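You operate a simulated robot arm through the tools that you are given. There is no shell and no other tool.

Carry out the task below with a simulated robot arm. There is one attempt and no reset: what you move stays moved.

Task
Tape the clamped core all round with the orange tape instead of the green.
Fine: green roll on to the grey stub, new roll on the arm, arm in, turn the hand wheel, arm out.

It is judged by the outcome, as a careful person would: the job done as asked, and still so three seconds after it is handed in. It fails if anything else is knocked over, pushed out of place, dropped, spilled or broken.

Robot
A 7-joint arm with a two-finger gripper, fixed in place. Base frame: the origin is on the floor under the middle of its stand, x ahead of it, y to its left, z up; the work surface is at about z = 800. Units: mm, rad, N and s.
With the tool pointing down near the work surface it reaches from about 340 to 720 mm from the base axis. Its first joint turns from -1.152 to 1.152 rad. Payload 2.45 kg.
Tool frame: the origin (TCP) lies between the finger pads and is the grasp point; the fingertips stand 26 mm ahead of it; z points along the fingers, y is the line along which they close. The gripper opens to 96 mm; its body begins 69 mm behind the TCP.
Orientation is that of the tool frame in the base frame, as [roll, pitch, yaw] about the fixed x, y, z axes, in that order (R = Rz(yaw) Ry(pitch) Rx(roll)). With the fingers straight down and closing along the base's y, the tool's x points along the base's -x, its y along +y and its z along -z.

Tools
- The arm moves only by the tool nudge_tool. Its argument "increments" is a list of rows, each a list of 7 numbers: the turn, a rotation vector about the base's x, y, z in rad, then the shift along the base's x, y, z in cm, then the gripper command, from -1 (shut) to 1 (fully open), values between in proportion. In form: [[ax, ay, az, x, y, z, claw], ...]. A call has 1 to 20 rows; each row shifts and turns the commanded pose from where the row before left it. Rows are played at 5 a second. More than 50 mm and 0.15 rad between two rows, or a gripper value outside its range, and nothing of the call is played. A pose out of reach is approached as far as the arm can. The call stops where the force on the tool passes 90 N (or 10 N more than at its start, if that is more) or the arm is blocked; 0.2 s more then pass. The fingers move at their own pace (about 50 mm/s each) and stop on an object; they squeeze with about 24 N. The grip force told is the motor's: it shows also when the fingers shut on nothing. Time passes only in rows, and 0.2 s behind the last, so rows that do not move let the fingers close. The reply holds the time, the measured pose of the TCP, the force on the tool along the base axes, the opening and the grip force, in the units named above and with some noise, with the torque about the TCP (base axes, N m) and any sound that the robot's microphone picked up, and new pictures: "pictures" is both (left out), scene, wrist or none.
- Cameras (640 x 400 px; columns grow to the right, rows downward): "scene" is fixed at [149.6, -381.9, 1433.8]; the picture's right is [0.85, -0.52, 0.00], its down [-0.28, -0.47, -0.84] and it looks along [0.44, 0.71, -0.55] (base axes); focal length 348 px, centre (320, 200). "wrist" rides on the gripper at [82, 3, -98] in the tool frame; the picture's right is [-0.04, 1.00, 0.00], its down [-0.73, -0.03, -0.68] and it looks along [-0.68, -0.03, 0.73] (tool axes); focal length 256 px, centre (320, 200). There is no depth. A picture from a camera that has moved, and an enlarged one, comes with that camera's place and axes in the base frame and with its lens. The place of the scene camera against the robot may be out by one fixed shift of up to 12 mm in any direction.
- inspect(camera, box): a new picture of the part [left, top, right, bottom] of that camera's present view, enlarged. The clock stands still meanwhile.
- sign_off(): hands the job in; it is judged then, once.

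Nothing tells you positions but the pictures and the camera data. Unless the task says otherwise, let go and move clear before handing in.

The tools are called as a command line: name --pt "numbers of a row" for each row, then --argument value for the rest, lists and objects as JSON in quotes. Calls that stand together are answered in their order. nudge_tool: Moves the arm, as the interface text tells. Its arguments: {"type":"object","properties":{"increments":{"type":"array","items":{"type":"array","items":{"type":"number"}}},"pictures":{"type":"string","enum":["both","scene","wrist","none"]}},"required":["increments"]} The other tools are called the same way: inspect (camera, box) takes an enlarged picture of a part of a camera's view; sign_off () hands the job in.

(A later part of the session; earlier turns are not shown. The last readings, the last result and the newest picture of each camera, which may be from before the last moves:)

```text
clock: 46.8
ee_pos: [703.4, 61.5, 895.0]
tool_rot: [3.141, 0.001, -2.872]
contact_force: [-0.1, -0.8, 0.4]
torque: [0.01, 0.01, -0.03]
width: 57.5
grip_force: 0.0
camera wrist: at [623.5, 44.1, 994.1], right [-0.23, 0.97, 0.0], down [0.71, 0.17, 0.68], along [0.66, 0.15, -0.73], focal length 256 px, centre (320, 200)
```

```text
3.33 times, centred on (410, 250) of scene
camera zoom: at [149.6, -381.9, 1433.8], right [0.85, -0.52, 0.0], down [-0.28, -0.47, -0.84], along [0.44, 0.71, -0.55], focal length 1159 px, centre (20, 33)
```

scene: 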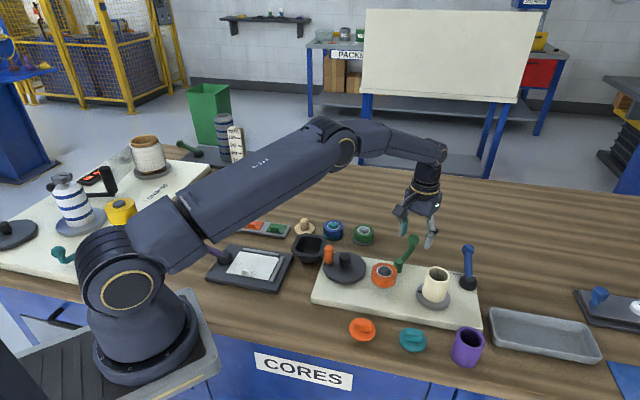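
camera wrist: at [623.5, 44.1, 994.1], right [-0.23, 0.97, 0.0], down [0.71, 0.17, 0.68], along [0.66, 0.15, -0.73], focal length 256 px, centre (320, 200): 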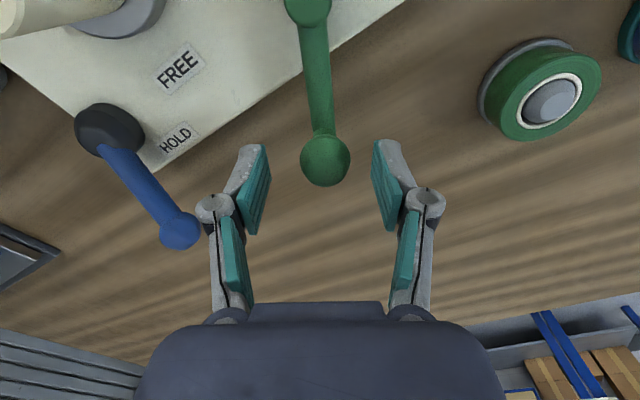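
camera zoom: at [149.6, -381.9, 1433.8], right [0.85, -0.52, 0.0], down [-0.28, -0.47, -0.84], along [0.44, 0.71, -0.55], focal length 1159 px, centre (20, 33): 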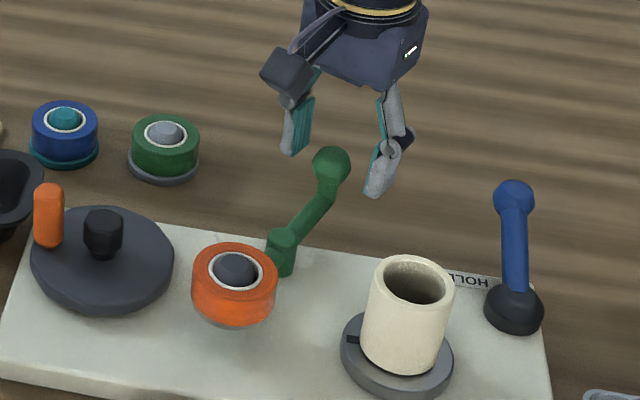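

Ball is about 2.6 mm to one side; correcting, lowering 23 mm more and narrowing the fingers to a loose cage (~34 mm) around it.

nudge_tool --pt "0 0 0 -0.2 0.2 -0.8 0.2" --pt "0 0 0 0 0 -0.8 0.2" --pt "0 0 0 0 0 -0.7 0.2" --pt "0 0 0 0 0 0 0.2" --pt "0 0 0 0 0 0 -0.27" --pt "0 0 0 0 0 0 -0.27" --pt "0 0 0 0 0 0 -0.27"

inspect --camera "wrist" --box '[220, 80, 420, 240]'

inspect --camera "scene" --box '[340, 190, 480, 310]'

```text
clock: 48.4
ee_pos: [703.1, 64.5, 871.5]
tool_rot: [3.141, 0.0, -2.87]
contact_force: [-0.1, 1.0, 0.3]
torque: [0.01, 0.0, -0.02]
width: 35.0
grip_force: 0.1
camera wrist: at [622.5, 46.7, 971.6], right [-0.23, 0.97, 0.0], down [0.71, 0.17, 0.68], along [0.66, 0.15, -0.73], focal length 256 px, centre (320, 200)
```

scene: 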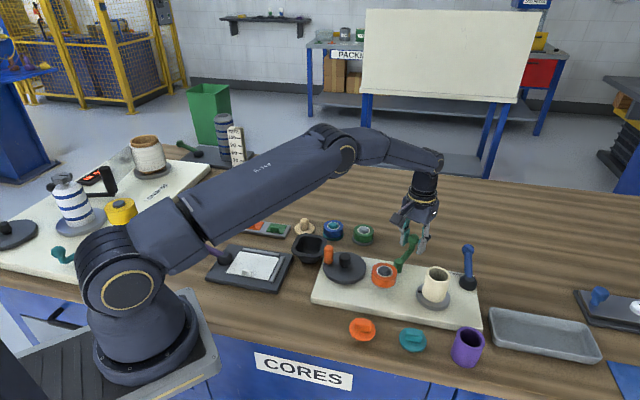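
wrist: 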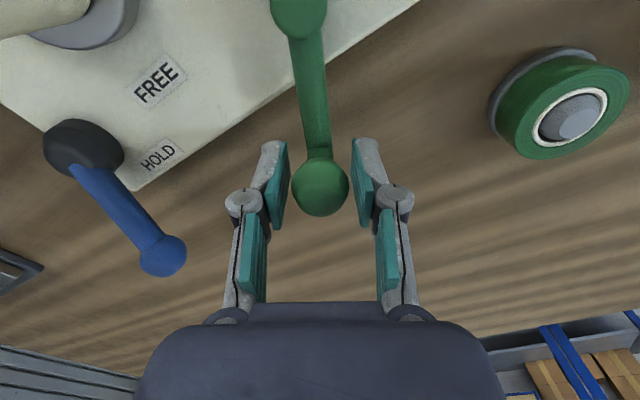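

```text
2.50 times, centred on (320, 160) of wrist
camera zoom: at [622.5, 46.7, 971.6], right [-0.23, 0.97, 0.0], down [0.71, 0.17, 0.68], along [0.66, 0.15, -0.73], focal length 640 px, centre (320, 300)
```

zoom: 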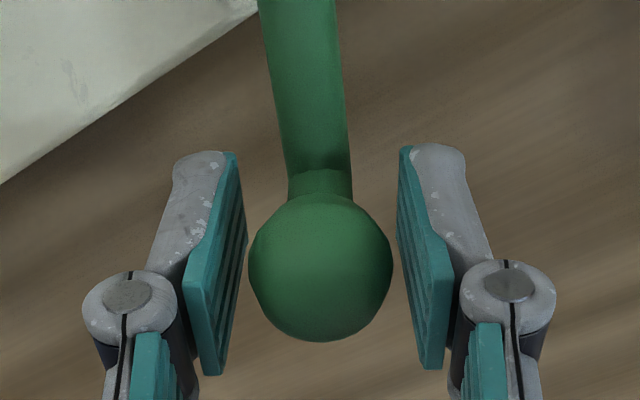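

```text
3.33 times, centred on (410, 250) of scene
camera zoom: at [149.6, -381.9, 1433.8], right [0.85, -0.52, 0.0], down [-0.28, -0.47, -0.84], along [0.44, 0.71, -0.55], focal length 1159 px, centre (20, 33)
```

zoom: 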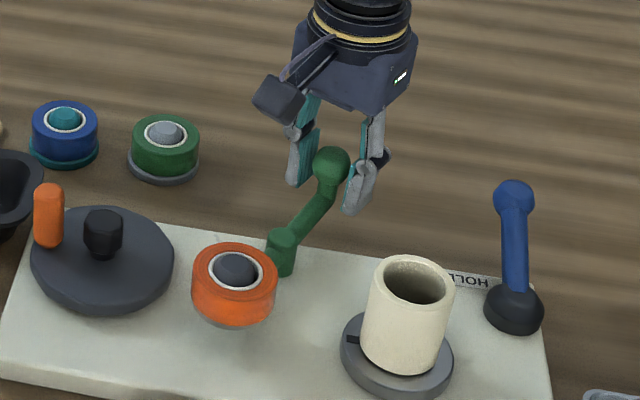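

The ball is loosely caged. Now swinging the arm inward along the arc about the pivot (≈(631,42)), a first part, then check.

nudge_tool --pt "0 0 0.075 -0.2 0.53 0 -0.27" --pt "0 0 0.075 -0.21 0.52 0 -0.27" --pt "0 0 0.075 -0.27 0.5 0 -0.27" --pt "0 0 0.075 -0.29 0.48 0 -0.27" --pt "0 0 0 0 0 0 -0.27"

inspect --camera "wrist" --box '[220, 80, 420, 240]'

inspect --camera "scene" --box '[340, 190, 480, 310]'

```text
clock: 49.6
ee_pos: [692.5, 86.7, 871.6]
tool_rot: [3.14, 0.0, -2.572]
contact_force: [1.0, -1.8, -0.3]
torque: [-0.02, -0.01, 0.04]
width: 35.4
grip_force: 0.4
camera wrist: at [621.5, 44.4, 971.2], right [-0.51, 0.86, 0.0], down [0.63, 0.37, 0.68], along [0.59, 0.34, -0.73], focal length 256 px, centre (320, 200)
```

scene: 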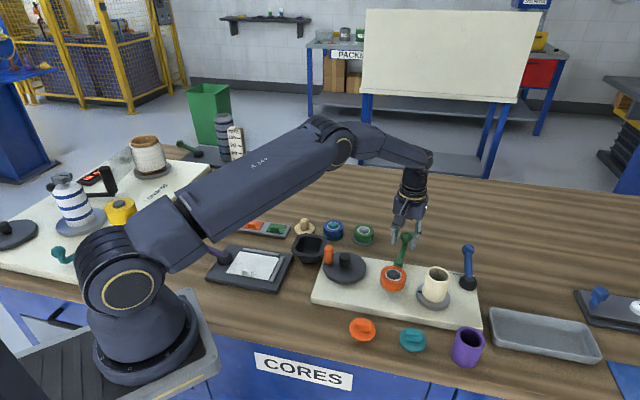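
wrist: 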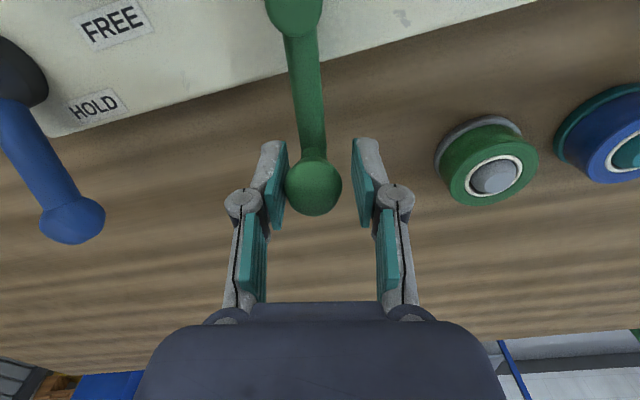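

```text
2.50 times, centred on (320, 160) of wrist
camera zoom: at [621.5, 44.4, 971.2], right [-0.51, 0.86, 0.0], down [0.63, 0.37, 0.68], along [0.59, 0.34, -0.73], focal length 640 px, centre (320, 300)
```

zoom: 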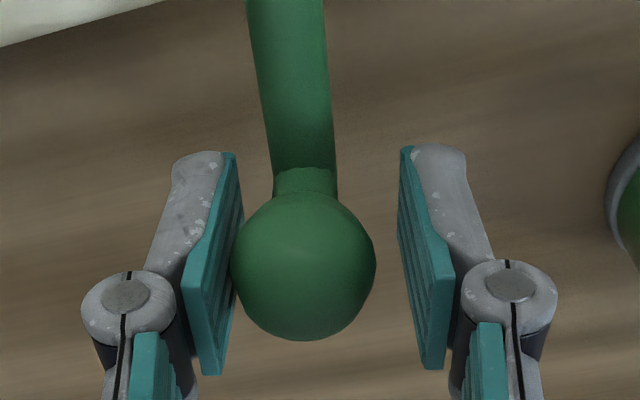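

```text
3.33 times, centred on (410, 250) of scene
camera zoom: at [149.6, -381.9, 1433.8], right [0.85, -0.52, 0.0], down [-0.28, -0.47, -0.84], along [0.44, 0.71, -0.55], focal length 1159 px, centre (20, 33)
```

zoom: 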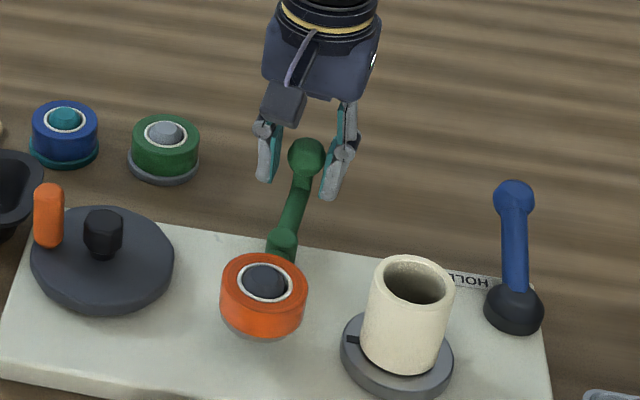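

The arm swings freely, and the orange roll approaches the core. Continuing.

nudge_tool --pt "0 0 0.075 -0.34 0.46 0 -0.27" --pt "0 0 0.075 -0.36 0.42 0 -0.27" --pt "0 0 0.075 -0.4 0.4 0 -0.27" --pt "0 0 0.075 -0.43 0.37 0 -0.27" --pt "0 0 0 0 0 0 -0.27"

inspect --camera "scene" --box '[340, 190, 480, 310]'

inspect --camera "wrist" --box '[220, 80, 420, 240]'

```text
clock: 50.8
ee_pos: [676.0, 103.5, 871.3]
tool_rot: [-3.14, 0.001, -2.271]
contact_force: [-0.9, 0.3, -0.4]
torque: [-0.03, -0.02, 0.02]
width: 36.1
grip_force: 0.4
camera wrist: at [621.2, 42.1, 970.6], right [-0.74, 0.67, 0.0], down [0.5, 0.54, 0.68], along [0.46, 0.5, -0.73], focal length 256 px, centre (320, 200)
```

scene: 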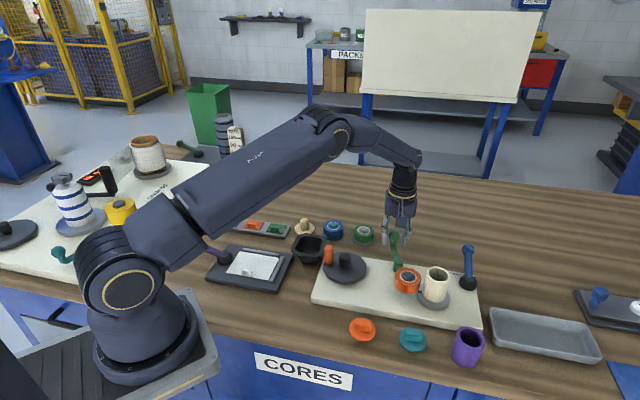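
wrist: 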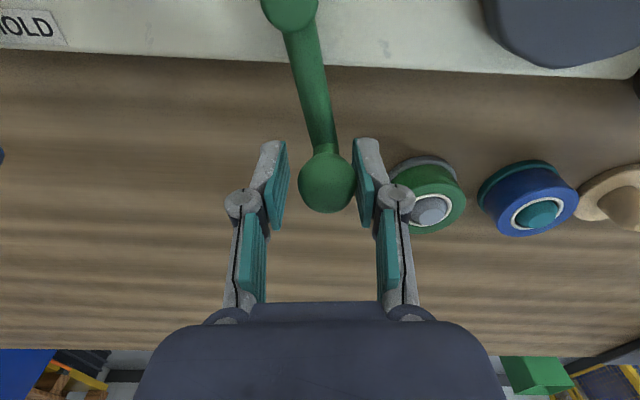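

```text
3.33 times, centred on (410, 250) of scene
camera zoom: at [149.6, -381.9, 1433.8], right [0.85, -0.52, 0.0], down [-0.28, -0.47, -0.84], along [0.44, 0.71, -0.55], focal length 1159 px, centre (20, 33)
```

zoom: 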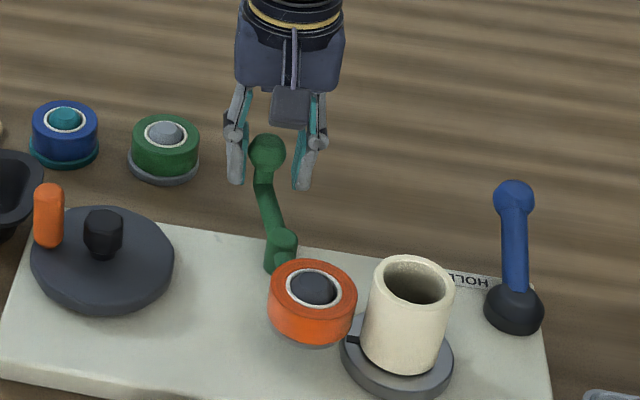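

```text
2.50 times, centred on (320, 160) of wrist
camera zoom: at [621.2, 42.1, 970.6], right [-0.74, 0.67, 0.0], down [0.5, 0.54, 0.68], along [0.46, 0.5, -0.73], focal length 640 px, centre (320, 300)
```

zoom: 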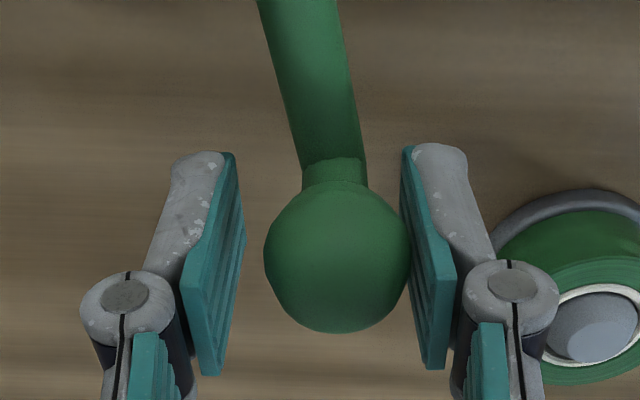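

The roll is now very near the core. Continuing in small steps until it bears on the core.

nudge_tool --pt "0 0 0.075 -0.45 0.34 0 -0.27" --pt "0 0 0.075 -0.48 0.3 0 -0.27" --pt "0 0 0 0 0 0 -0.27" --pt "0 0 0 0 0 0 -0.27"

inspect --camera "scene" --box '[340, 190, 480, 310]'

inspect --camera "wrist" --box '[220, 80, 420, 240]'

```text
clock: 51.8
ee_pos: [666.9, 109.6, 870.9]
tool_rot: [-3.141, 0.001, -2.12]
contact_force: [0.2, -0.1, 0.3]
torque: [0.03, -0.02, 0.03]
width: 35.0
grip_force: 0.0
camera wrist: at [621.8, 40.6, 971.3], right [-0.83, 0.56, 0.0], down [0.41, 0.61, 0.68], along [0.38, 0.56, -0.73], focal length 256 px, centre (320, 200)
```

scene: 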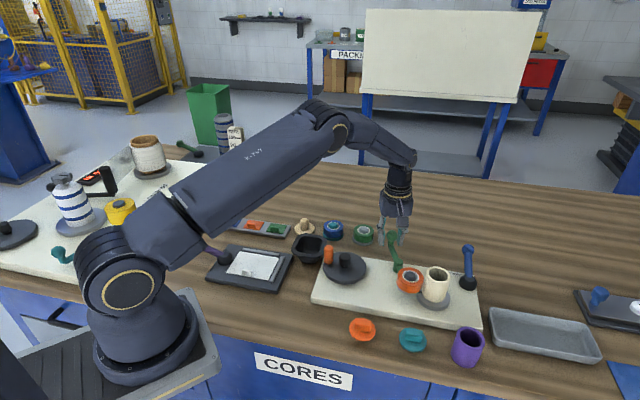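
wrist: 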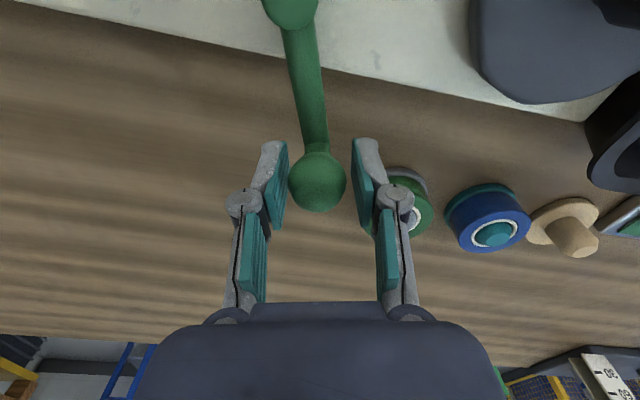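

```text
3.33 times, centred on (410, 250) of scene
camera zoom: at [149.6, -381.9, 1433.8], right [0.85, -0.52, 0.0], down [-0.28, -0.47, -0.84], along [0.44, 0.71, -0.55], focal length 1159 px, centre (20, 33)
```

zoom: 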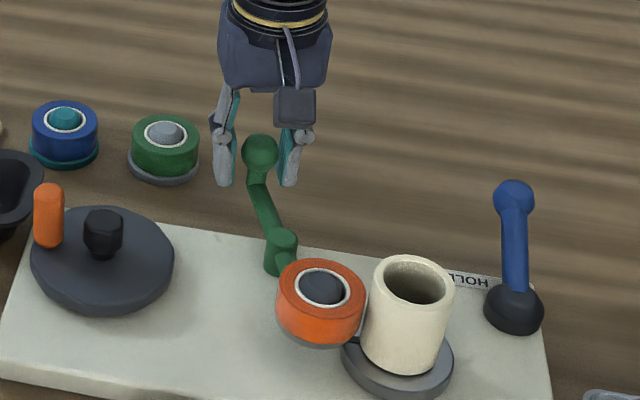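

```text
2.50 times, centred on (320, 160) of wrist
camera zoom: at [621.8, 40.6, 971.3], right [-0.83, 0.56, 0.0], down [0.41, 0.61, 0.68], along [0.38, 0.56, -0.73], focal length 640 px, centre (320, 300)
```

zoom: 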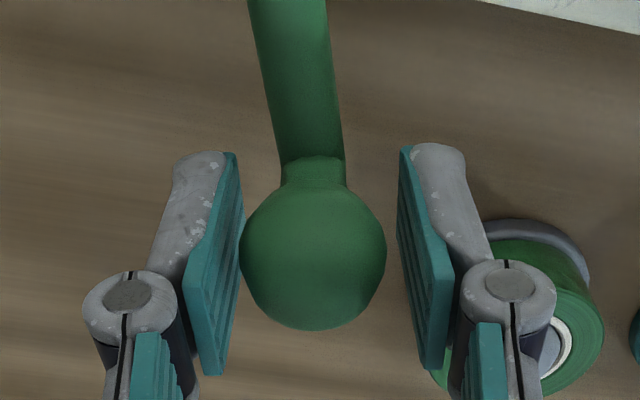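

The roll looks about to touch the core. One more small push, watching the force.

nudge_tool --pt "0 0 0.05 -0.33 0.2 0 -0.27" --pt "0 0 0.03 -0.2 0.1 0 -0.27" --pt "0 0 0 0 0 0 -0.27" --pt "0 0 0 0 0 0 -0.27"

inspect --camera "scene" --box '[370, 230, 470, 310]'

inspect --camera "wrist" --box '[220, 80, 420, 240]'

```text
clock: 52.8
ee_pos: [662.6, 111.4, 871.5]
tool_rot: [-3.14, -0.001, -2.043]
contact_force: [5.9, -6.4, -1.9]
torque: [0.03, 0.03, -0.05]
width: 40.5
grip_force: 4.1
camera wrist: at [622.3, 39.5, 971.2], right [-0.87, 0.49, 0.0], down [0.36, 0.64, 0.68], along [0.33, 0.59, -0.73], focal length 256 px, centre (320, 200)
```

scene: 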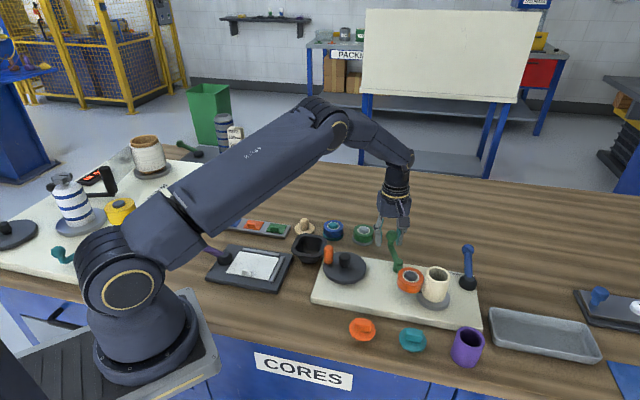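
wrist: 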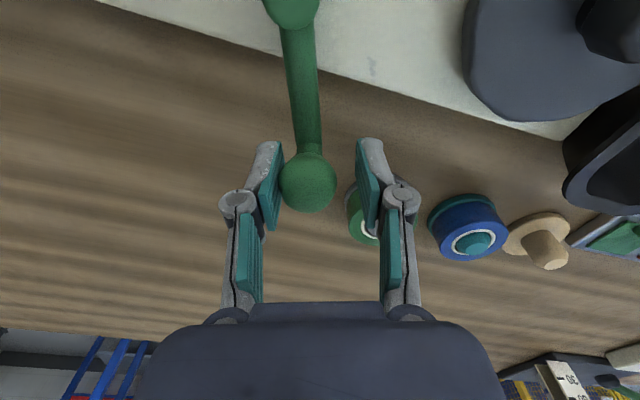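

```text
5.00 times, centred on (420, 270) of scene
camera zoom: at [149.8, -382.0, 1433.8], right [0.85, -0.52, 0.0], down [-0.28, -0.47, -0.84], along [0.44, 0.72, -0.55], focal length 1739 px, centre (-180, -150)
```

zoom: 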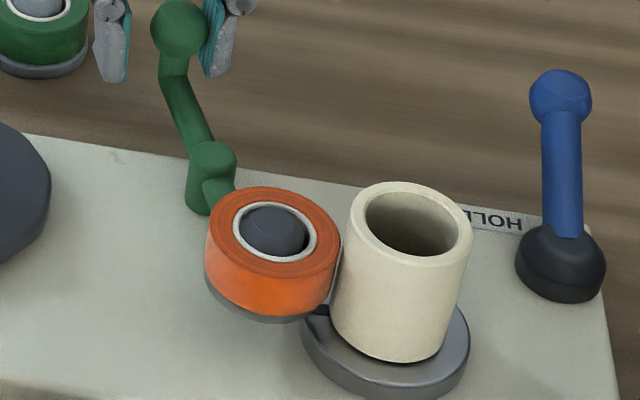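

```text
2.50 times, centred on (320, 160) of wrist
camera zoom: at [622.3, 39.5, 971.2], right [-0.87, 0.49, 0.0], down [0.36, 0.64, 0.68], along [0.33, 0.59, -0.73], focal length 640 px, centre (320, 300)
```

zoom: 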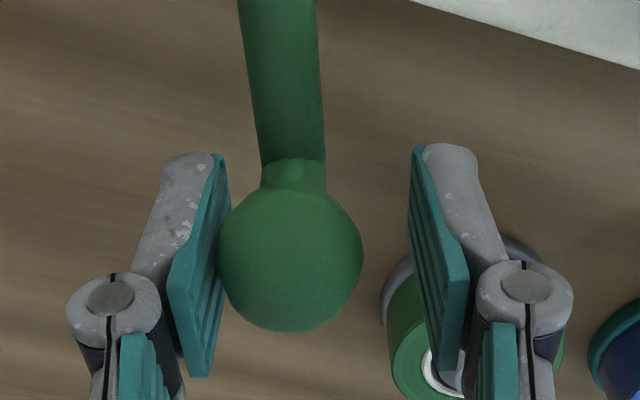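

Contact confirmed: about 9 N and the roll bears on the core. Now opening the fingers and rising to see whether the arm stays in.

nudge_tool --pt "0 0 0 0 0 0 0.3" --pt "0 0 0 0 0 0 0.3" --pt "0 0 0 0 0 1.0 0.3" --pt "0 0 0 0 0 2.0 0.3" --pt "0 0 0 0 0 3.0 0.3" --pt "0 0 0 0 0 3.0 0.3" --pt "0 0 0 0 0 2.0 0.3" --pt "0 0 0 0 0 0 0.3"

inspect --camera "scene" --box '[370, 230, 470, 310]'

inspect --camera "scene" --box '[280, 200, 400, 290]'

```text
clock: 54.6
ee_pos: [662.7, 112.1, 981.4]
tool_rot: [3.14, 0.001, -2.041]
contact_force: [-0.2, -0.7, -0.7]
torque: [0.01, -0.05, 0.0]
width: 62.5
grip_force: 0.1
camera wrist: at [621.8, 40.9, 1081.1], right [-0.87, 0.49, 0.0], down [0.36, 0.64, 0.68], along [0.33, 0.59, -0.73], focal length 256 px, centre (320, 200)
```

scene: 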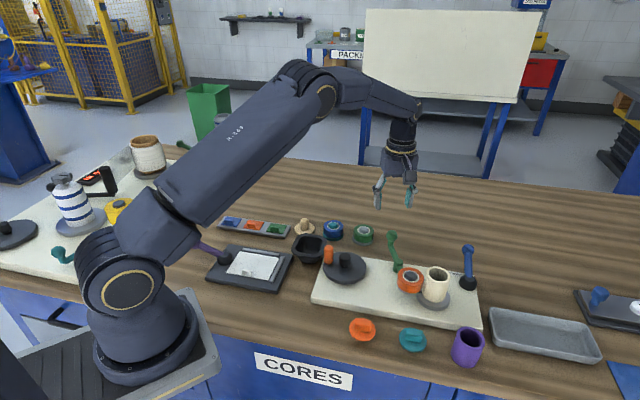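
wrist: 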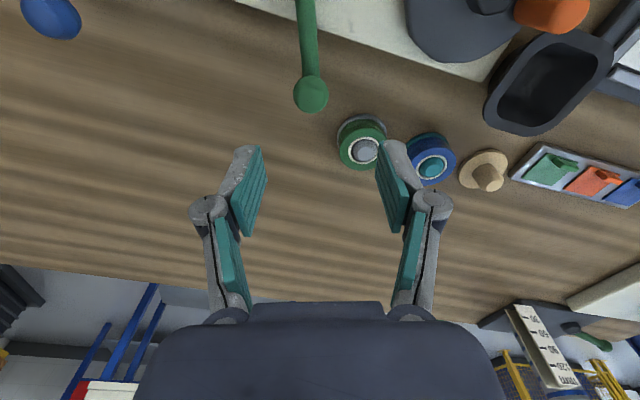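

```text
5.00 times, centred on (420, 270) of scene
camera zoom: at [149.6, -381.9, 1433.8], right [0.85, -0.52, 0.0], down [-0.28, -0.47, -0.84], along [0.44, 0.71, -0.55], focal length 1739 px, centre (-180, -150)
```

zoom: 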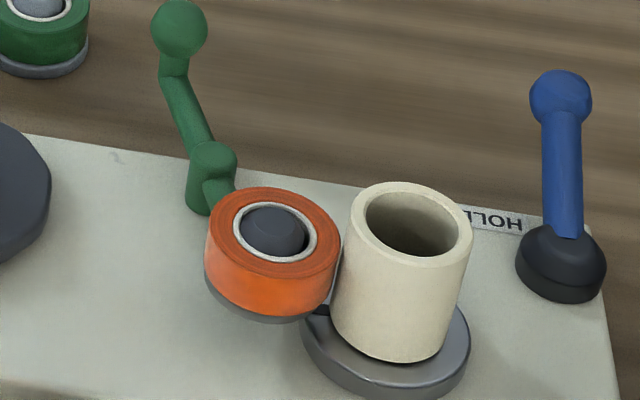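

```text
4.44 times, centred on (340, 245) of scene
camera zoom: at [149.6, -381.9, 1433.8], right [0.85, -0.52, 0.0], down [-0.28, -0.47, -0.84], along [0.44, 0.71, -0.55], focal length 1546 px, centre (231, 0)
```

zoom: 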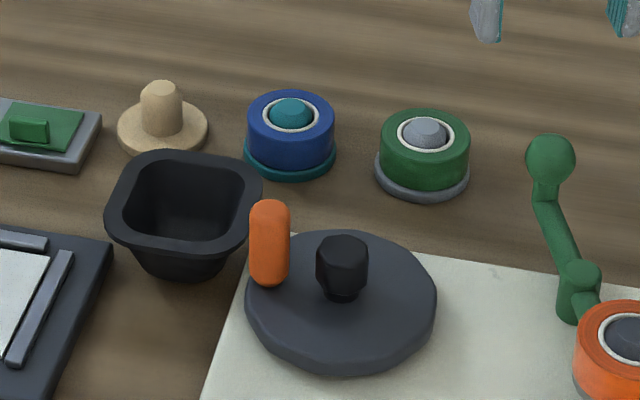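

The arm stays in on its own with the orange roll touching the core. Next is the hand wheel: I'll move above it, turning the hand so the fingers straddle the knob parallel to the nearby bin's edge.

nudge_tool --pt "0 0 -0.15 -1.0 0.05 0 0.3" --pt "0 0 -0.15 -1.1 0.05 0 0.3" --pt "0 0 -0.15 -1.1 0.05 0 0.3" --pt "0 0 -0.15 -1.1 0.05 0 0.3" --pt "0 0 -0.15 -1.1 0.05 0 0.3" --pt "0 0 -0.15 -1.1 0.05 0 0.3" --pt "0 0 -0.15 -1.1 0.05 0 0.3" --pt "0 0 -0.15 -1.1 0.05 0 0.3" --pt "0 0 -0.15 -1.1 0.05 0 0.3" --pt "0 0 -0.15 -1.1 0.05 0 0.3" --pt "0 0 -0.15 -1.1 0.05 0 0.3" --pt "0 0 -0.15 -1.1 0.05 0 0.3" --pt "0 0 -0.15 -1.1 0.05 0 0.3" --pt "0 0 -0.15 -1.1 0.05 0 0.3" --pt "0 0 -0.03 0 0 0 0.3" --pt "0 0 0 0 0 0 0.3" --pt "0 0 0 0 0 0 0.3"

inspect --camera "wrist" --box '[220, 40, 420, 200]'

inspect --camera "scene" --box '[280, 200, 400, 290]'

```text
clock: 58.2
ee_pos: [509.1, 120.1, 983.5]
tool_rot: [3.141, 0.001, 2.112]
contact_force: [-0.4, 0.0, 0.4]
torque: [0.01, -0.06, -0.01]
width: 62.5
grip_force: 0.0
camera wrist: at [469.9, 189.8, 1081.9], right [0.88, 0.48, 0.0], down [0.35, -0.64, 0.68], along [0.33, -0.6, -0.73], focal length 256 px, centre (320, 200)
```

scene: 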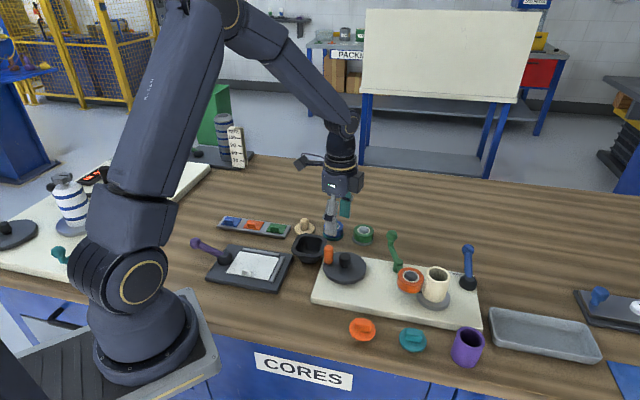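
wrist: 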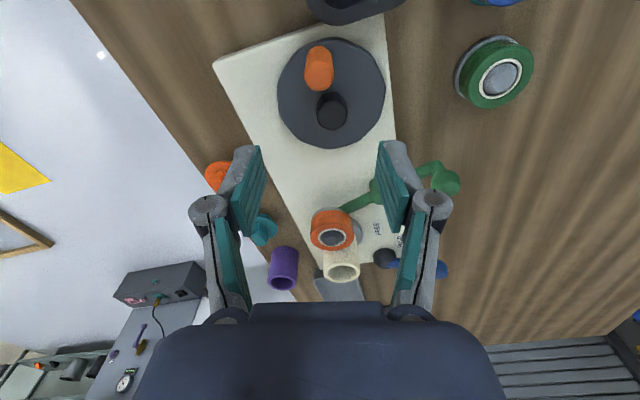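

```text
2.50 times, centred on (320, 120) of wrist
camera zoom: at [469.9, 189.8, 1081.9], right [0.88, 0.48, 0.0], down [0.35, -0.64, 0.68], along [0.33, -0.6, -0.73], focal length 640 px, centre (320, 400)
```

zoom: 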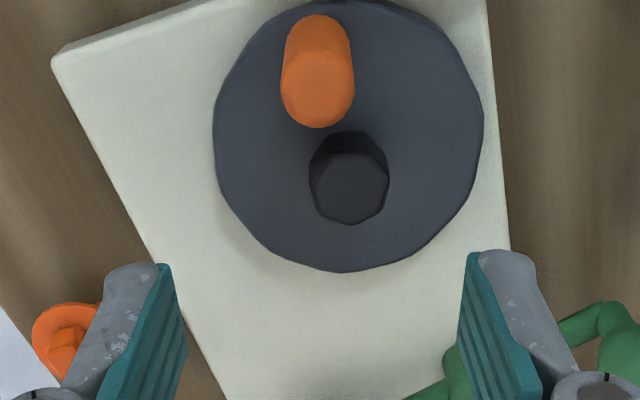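

```text
4.44 times, centred on (340, 245) of scene
camera zoom: at [149.6, -381.9, 1433.8], right [0.85, -0.52, 0.0], down [-0.28, -0.47, -0.84], along [0.44, 0.71, -0.55], focal length 1546 px, centre (231, 0)
```

zoom: 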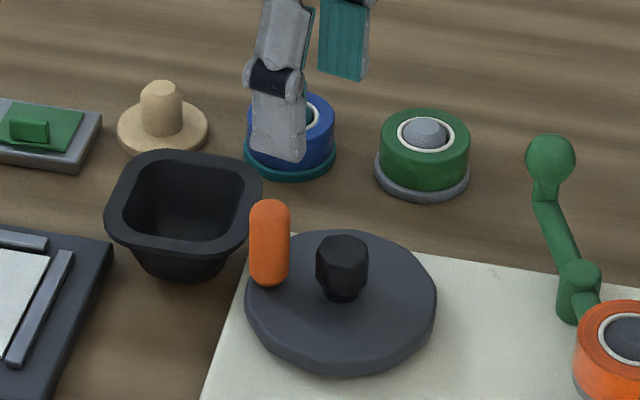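

The wheel, hub and knob are clearly visible: hub top ≈ (526.5,109.8,867), knob top ≈ (499,136,887), crank radius ≈ 38 mm. I'll hover just above the knob to check alignment.

nudge_tool --pt "0 0 0 -0.5 0.8 -1.5 0.0" --pt "0 0 0 -0.53 0.79 -2.0 0.0" --pt "0 0 0 0 0 -1.5 0.0" --pt "0 0 0 0 0 0 0.0" --pt "0 0 0 0 0 0 0.0" --pt "0 0 0 0 0 0 0.0"

inspect --camera "wrist" --box '[220, 60, 420, 220]'

inspect --camera "scene" --box '[280, 200, 400, 290]'

```text
clock: 59.6
ee_pos: [498.7, 135.3, 932.4]
tool_rot: [-3.142, 0.001, 2.114]
contact_force: [0.1, -0.2, -0.4]
torque: [-0.01, -0.01, 0.0]
width: 47.8
grip_force: 0.0
camera wrist: at [458.5, 206.5, 1031.8], right [0.88, 0.48, 0.0], down [0.35, -0.64, 0.68], along [0.33, -0.6, -0.73], focal length 256 px, centre (320, 200)
```

scene: 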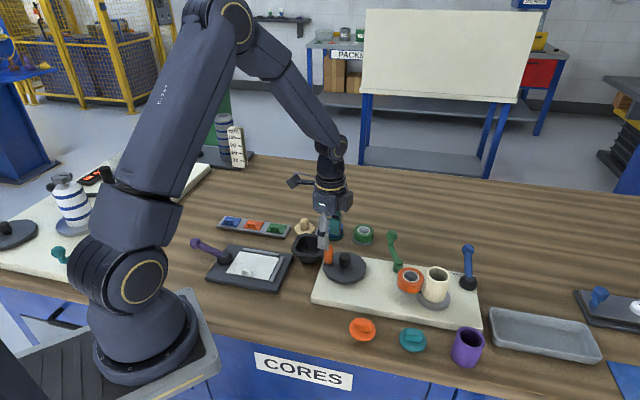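
wrist: 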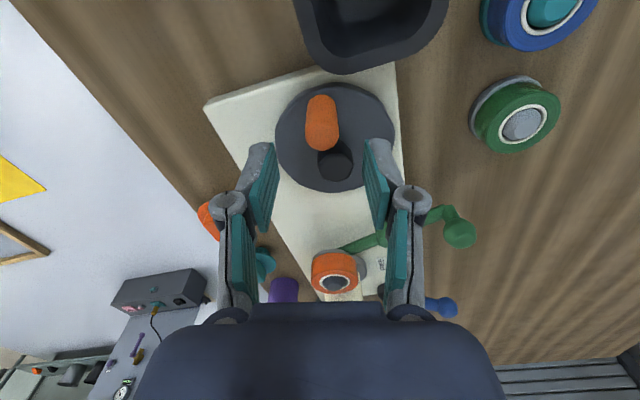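

```text
2.50 times, centred on (320, 140) of wrist
camera zoom: at [458.5, 206.5, 1031.8], right [0.88, 0.48, 0.0], down [0.35, -0.64, 0.68], along [0.33, -0.6, -0.73], focal length 640 px, centre (320, 350)
```

zoom: 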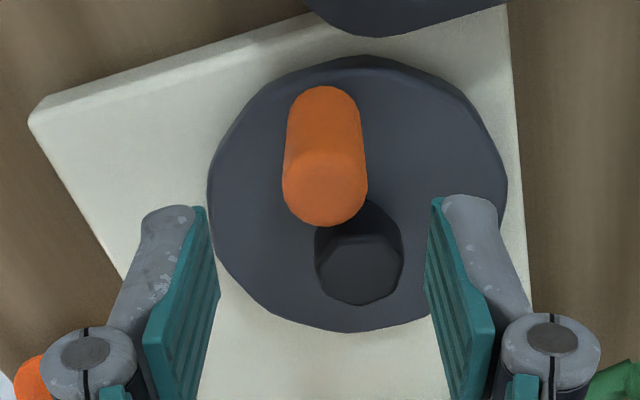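

```text
4.44 times, centred on (340, 245) of scene
camera zoom: at [149.6, -381.9, 1433.8], right [0.85, -0.52, 0.0], down [-0.28, -0.47, -0.84], along [0.44, 0.71, -0.55], focal length 1546 px, centre (231, 0)
```

zoom: 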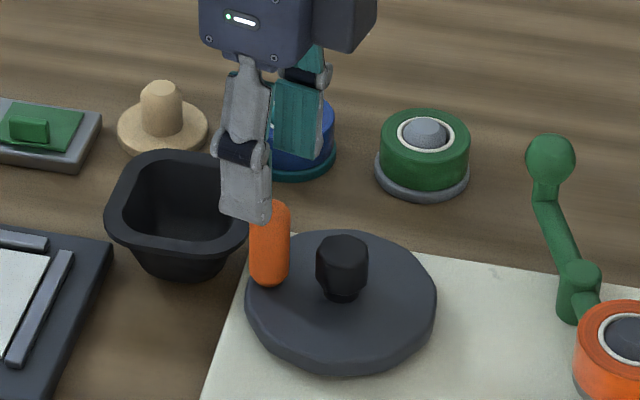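

Knob is within a millimetre of the tool axis. Lowering so the fingertips stay just above the hub's top, then gripping the knob.

nudge_tool --pt "0 0 0 0.065 0.085 -1.0 0.0" --pt "0 0 0 0 0 -1.0 0.0" --pt "0 0 0 0 0 -0.8 0.0" --pt "0 0 0 0 0 -0.7 0.0" --pt "0 0 0 0 0 0 0.0" --pt "0 0 0 0 0 0 0.0"

inspect --camera "wrist" --box '[220, 60, 420, 220]'

inspect --camera "scene" --box '[290, 210, 390, 290]'

```text
clock: 61.0
ee_pos: [500.7, 135.6, 897.4]
tool_rot: [-3.14, 0.0, 2.114]
contact_force: [0.2, 0.1, 0.5]
torque: [0.0, -0.03, 0.06]
width: 47.9
grip_force: 0.1
camera wrist: at [460.3, 206.5, 996.4], right [0.88, 0.48, 0.0], down [0.35, -0.64, 0.68], along [0.33, -0.6, -0.73], focal length 256 px, centre (320, 200)
```

scene: 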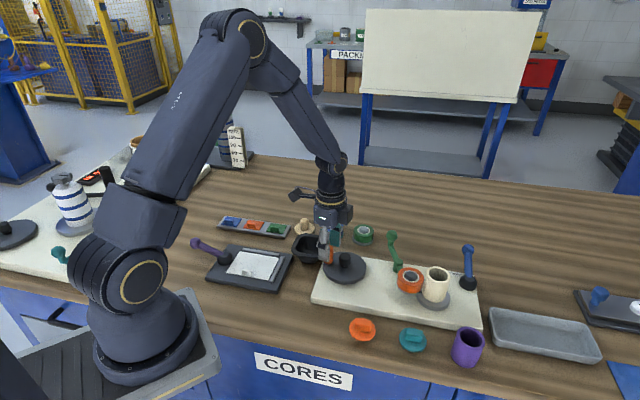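
wrist: 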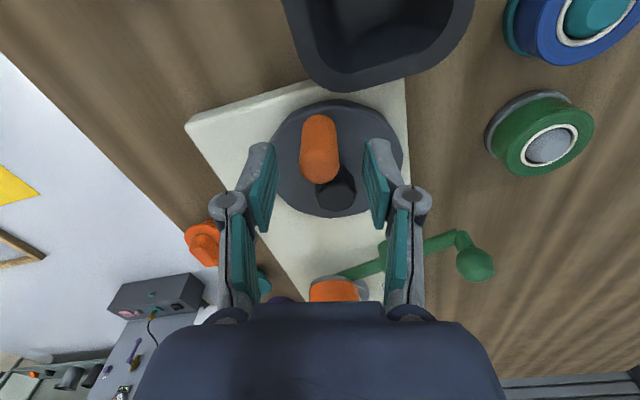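

```text
2.50 times, centred on (320, 140) of wrist
camera zoom: at [460.3, 206.5, 996.4], right [0.88, 0.48, 0.0], down [0.35, -0.64, 0.68], along [0.33, -0.6, -0.73], focal length 640 px, centre (320, 350)
```

zoom: 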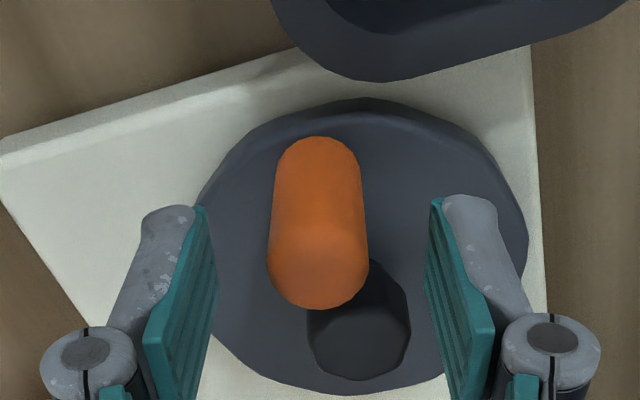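

```text
5.00 times, centred on (340, 250) of scene
camera zoom: at [149.6, -381.9, 1433.8], right [0.85, -0.52, 0.0], down [-0.28, -0.47, -0.84], along [0.44, 0.71, -0.55], focal length 1739 px, centre (220, -50)
```

zoom: 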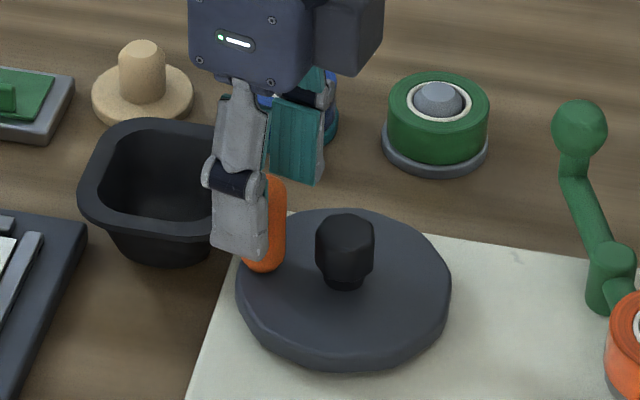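

Fingers straddle the knob well clear of bin and hub. Closing on the knob.

nudge_tool --pt "0 0 0 0 0 0 -1" --pt "0 0 0 0 0 0 -1" --pt "0 0 0 0 0 0 -1" --pt "0 0 0 0 0 0 -1"

inspect --camera "wrist" --box '[220, 60, 420, 220]'

inspect --camera "scene" --box '[290, 210, 390, 290]'

```text
clock: 62.0
ee_pos: [500.6, 137.1, 896.5]
tool_rot: [3.141, -0.001, 2.114]
contact_force: [-0.9, -0.1, 0.9]
torque: [0.03, 0.08, 0.0]
width: 21.0
grip_force: 45.5
camera wrist: at [460.2, 206.5, 996.5], right [0.88, 0.48, 0.0], down [0.35, -0.64, 0.68], along [0.33, -0.6, -0.73], focal length 256 px, centre (320, 200)
```

scene: 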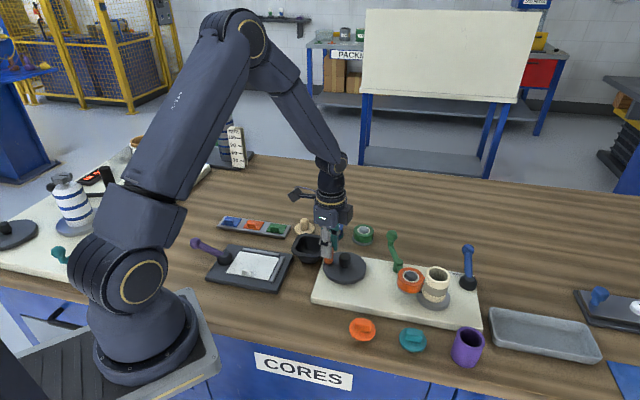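
wrist: 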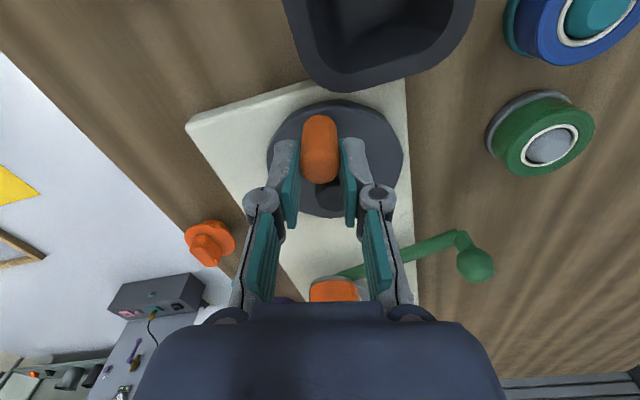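

```text
2.50 times, centred on (320, 140) of wrist
camera zoom: at [460.2, 206.5, 996.5], right [0.88, 0.48, 0.0], down [0.35, -0.64, 0.68], along [0.33, -0.6, -0.73], focal length 640 px, centre (320, 350)
```

zoom: 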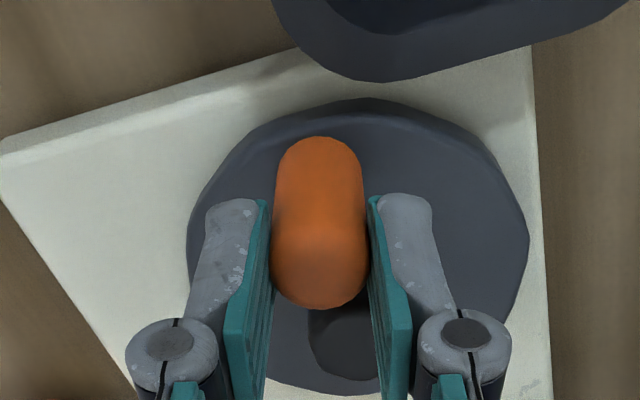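

```text
5.00 times, centred on (340, 250) of scene
camera zoom: at [149.6, -381.9, 1433.8], right [0.85, -0.52, 0.0], down [-0.28, -0.47, -0.84], along [0.44, 0.71, -0.55], focal length 1739 px, centre (220, -50)
```

zoom: 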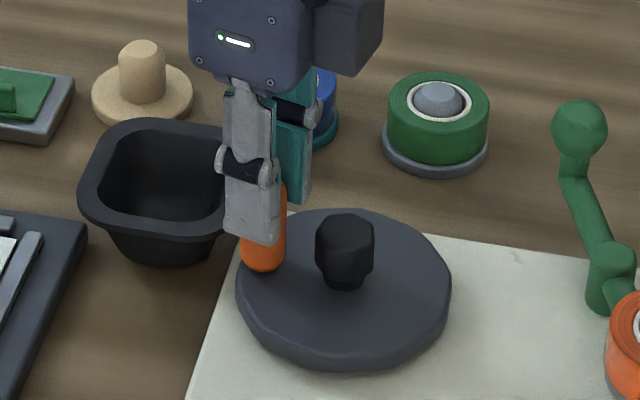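

The knob is held (21 mm). Let me look at the core and board for direction marks before cranking.

inspect --camera "scene" --box '[390, 245, 470, 315]'

inspect --camera "scene" --box '[310, 225, 410, 320]'

```text
5.71 times, centred on (430, 280) of scene
camera zoom: at [149.6, -381.9, 1433.8], right [0.85, -0.52, 0.0], down [-0.28, -0.47, -0.84], along [0.44, 0.71, -0.55], focal length 1987 px, centre (-309, -257)
```

zoom: 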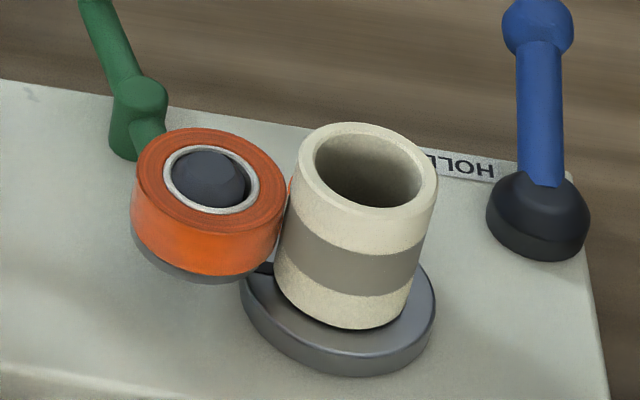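

```text
4.21 times, centred on (360, 272) of scene
camera zoom: at [149.6, -381.9, 1433.8], right [0.85, -0.52, 0.0], down [-0.28, -0.47, -0.84], along [0.44, 0.71, -0.55], focal length 1464 px, centre (152, -105)
```

zoom: 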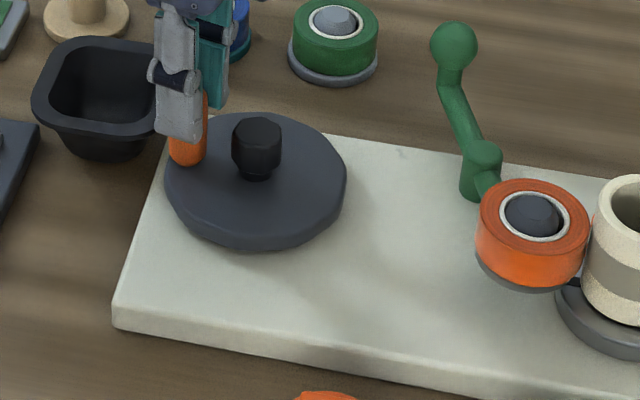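

A grey band with a small orange start has appeared on the core, so taping has engaged. I'll crank the first 20° counter-clockwise and check the forces.

nudge_tool --pt "0 0 0 -0.206 -0.26 0 -1" --pt "0 0 0 -0.206 -0.26 0 -1" --pt "0 0 0 -0.158 -0.292 0 -1" --pt "0 0 0 -0.158 -0.292 0 -1" --pt "0 0 0 0 0 0 -1"

inspect --camera "scene" --box '[390, 245, 470, 315]'

inspect --camera "wrist" --box '[220, 60, 420, 220]'

```text
clock: 63.2
ee_pos: [491.9, 125.4, 897.0]
tool_rot: [3.14, -0.001, 2.112]
contact_force: [-2.3, 2.6, 13.9]
torque: [0.74, 0.58, 0.03]
width: 21.5
grip_force: 45.0
camera wrist: at [452.8, 196.5, 996.5], right [0.88, 0.48, 0.0], down [0.35, -0.64, 0.68], along [0.33, -0.59, -0.73], focal length 256 px, centre (320, 200)
```

scene: 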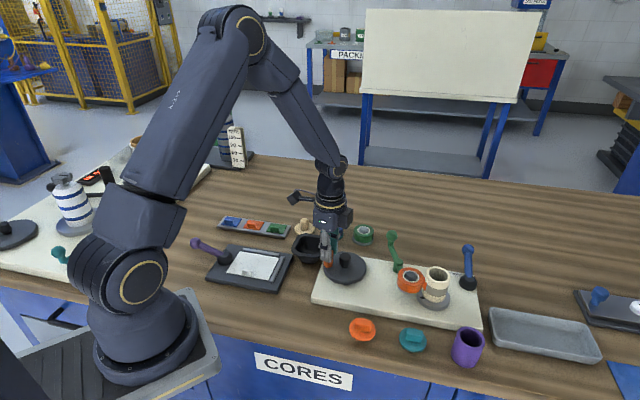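
wrist: 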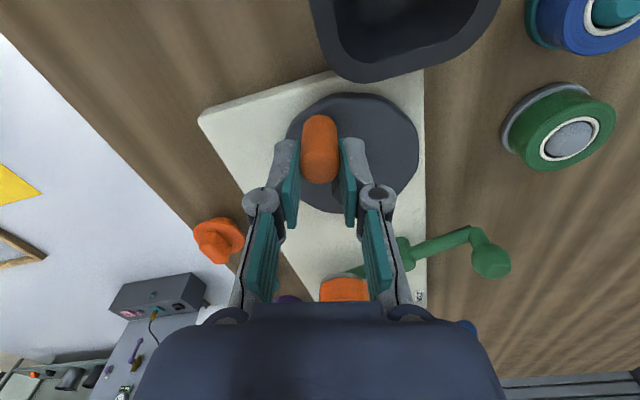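

```text
5.71 times, centred on (430, 280) of scene
camera zoom: at [149.4, -381.9, 1433.9], right [0.85, -0.52, 0.0], down [-0.28, -0.47, -0.84], along [0.44, 0.71, -0.55], focal length 1987 px, centre (-309, -257)
```

zoom: 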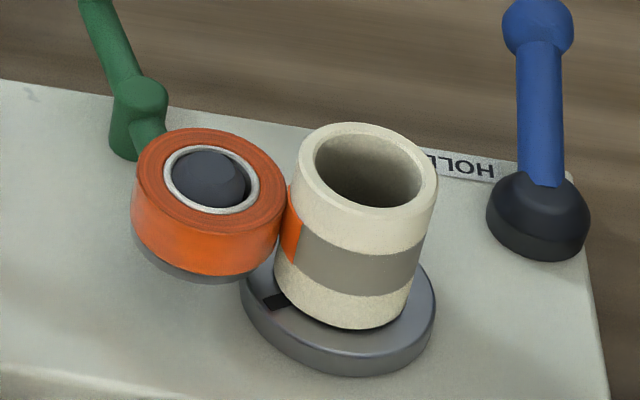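

```text
2.50 times, centred on (320, 140) of wrist
camera zoom: at [452.8, 196.5, 996.5], right [0.88, 0.48, 0.0], down [0.35, -0.64, 0.68], along [0.33, -0.59, -0.73], focal length 640 px, centre (320, 350)
```

zoom: 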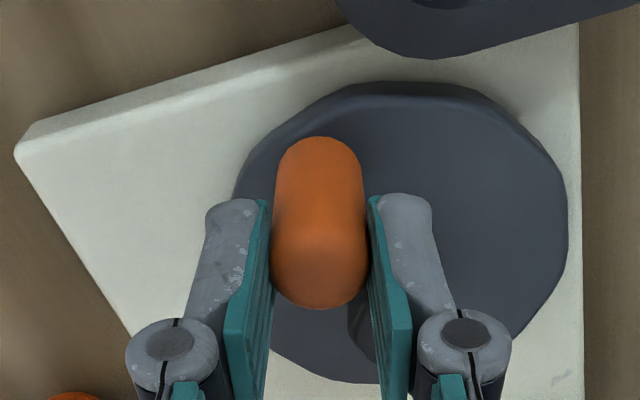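

The crank works: wheel and core turned about 20° and the orange strip is growing. There is a 14 N upward force I want to understand, so I'll hold a moment and re-read.

nudge_tool --pt "0 0 0 0 0 0 -1" --pt "0 0 0 0 0 0 -1" --pictures "none"

inspect --camera "scene" --box '[260, 170, 380, 290]'

```text
clock: 63.8
ee_pos: [492.7, 126.4, 897.2]
tool_rot: [3.14, 0.001, 2.114]
contact_force: [-3.4, 1.5, 20.0]
torque: [0.48, 0.38, 0.01]
width: 21.2
grip_force: 45.3
```

```text
3.33 times, centred on (320, 230) of scene
camera zoom: at [149.2, -381.9, 1433.9], right [0.85, -0.52, 0.0], down [-0.28, -0.47, -0.84], along [0.44, 0.71, -0.55], focal length 1159 px, centre (320, 100)
```

zoom: 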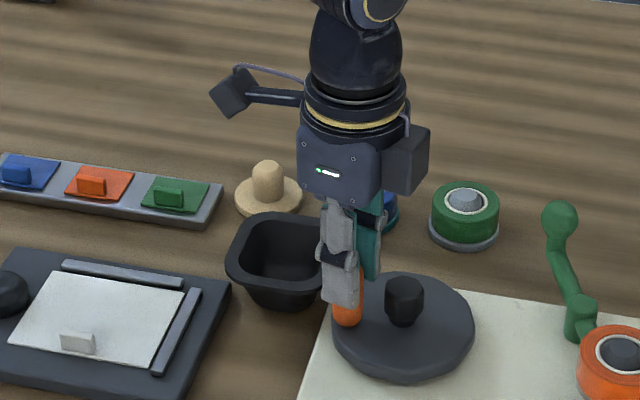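

The vertical force is just the arm's small height error taken by the gripped knob. To keep the fingers off the hub I'll turn the hand along with the crank; advancing four small steps and relieving the height by 1 mm.

nudge_tool --pt "0 0 0.15 -0.186 -0.539 0.1 -1" --pt "0 0 0.15 -0.105 -0.562 0 -1" --pt "0 0 0.15 -0.019 -0.57 0 -1" --pt "0 0 0.15 0.067 -0.568 0 -1" --pt "0 0 0 0 0 0 -1"

inspect --camera "scene" --box '[280, 200, 380, 290]'

inspect --camera "scene" --box '[390, 245, 470, 315]'

inspect --camera "wrist" --box '[220, 60, 420, 220]'

```text
clock: 65.0
ee_pos: [489.4, 102.6, 897.4]
tool_rot: [-3.14, -0.001, 2.714]
contact_force: [4.0, -0.7, -12.9]
torque: [0.12, 0.29, 0.01]
width: 21.3
grip_force: 44.9
camera wrist: at [416.4, 138.1, 996.4], right [0.45, 0.89, 0.0], down [0.66, -0.33, 0.68], along [0.61, -0.31, -0.73], focal length 256 px, centre (320, 200)
```

scene: 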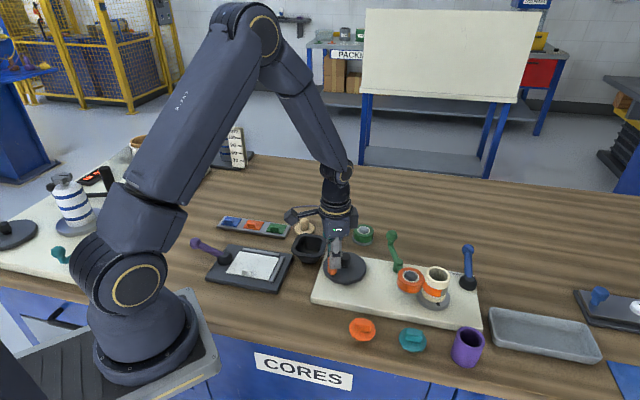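
wrist: 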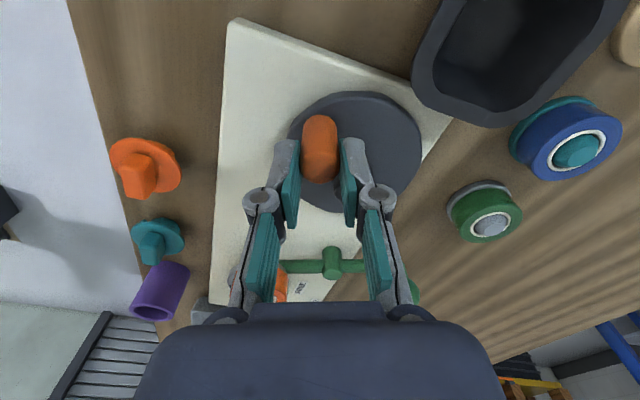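

```text
4.44 times, centred on (330, 245) of scene
camera zoom: at [149.9, -381.9, 1433.8], right [0.85, -0.52, 0.0], down [-0.28, -0.47, -0.84], along [0.44, 0.71, -0.55], focal length 1546 px, centre (276, 0)
```

zoom: 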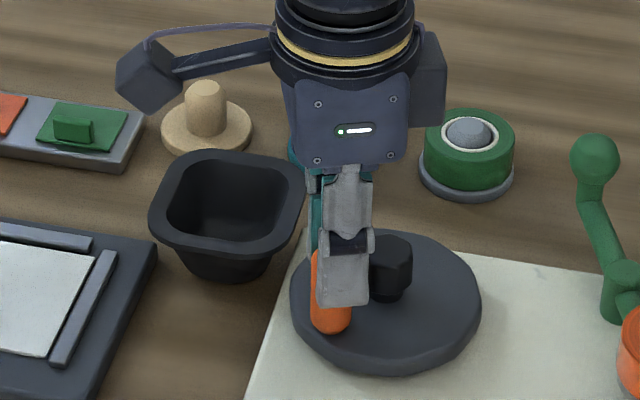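

```text
5.71 times, centred on (430, 280) of scene
camera zoom: at [149.9, -381.9, 1433.8], right [0.85, -0.52, 0.0], down [-0.28, -0.47, -0.84], along [0.44, 0.71, -0.55], focal length 1987 px, centre (-309, -257)
```

zoom: 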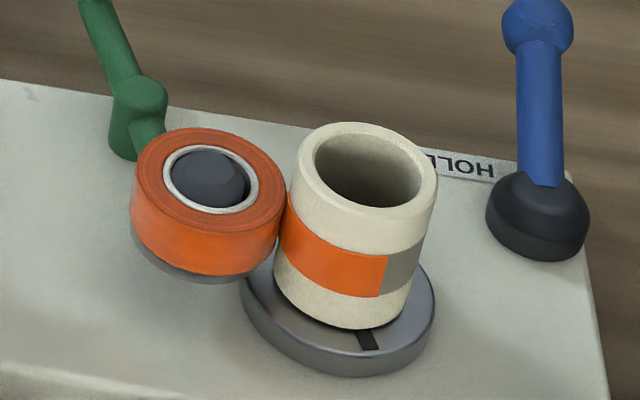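

```text
2.50 times, centred on (320, 140) of wrist
camera zoom: at [416.4, 138.1, 996.4], right [0.45, 0.89, 0.0], down [0.66, -0.33, 0.68], along [0.61, -0.31, -0.73], focal length 640 px, centre (320, 350)
```

zoom: 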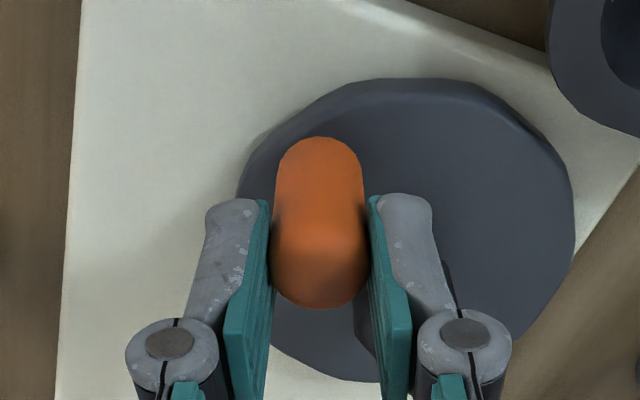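

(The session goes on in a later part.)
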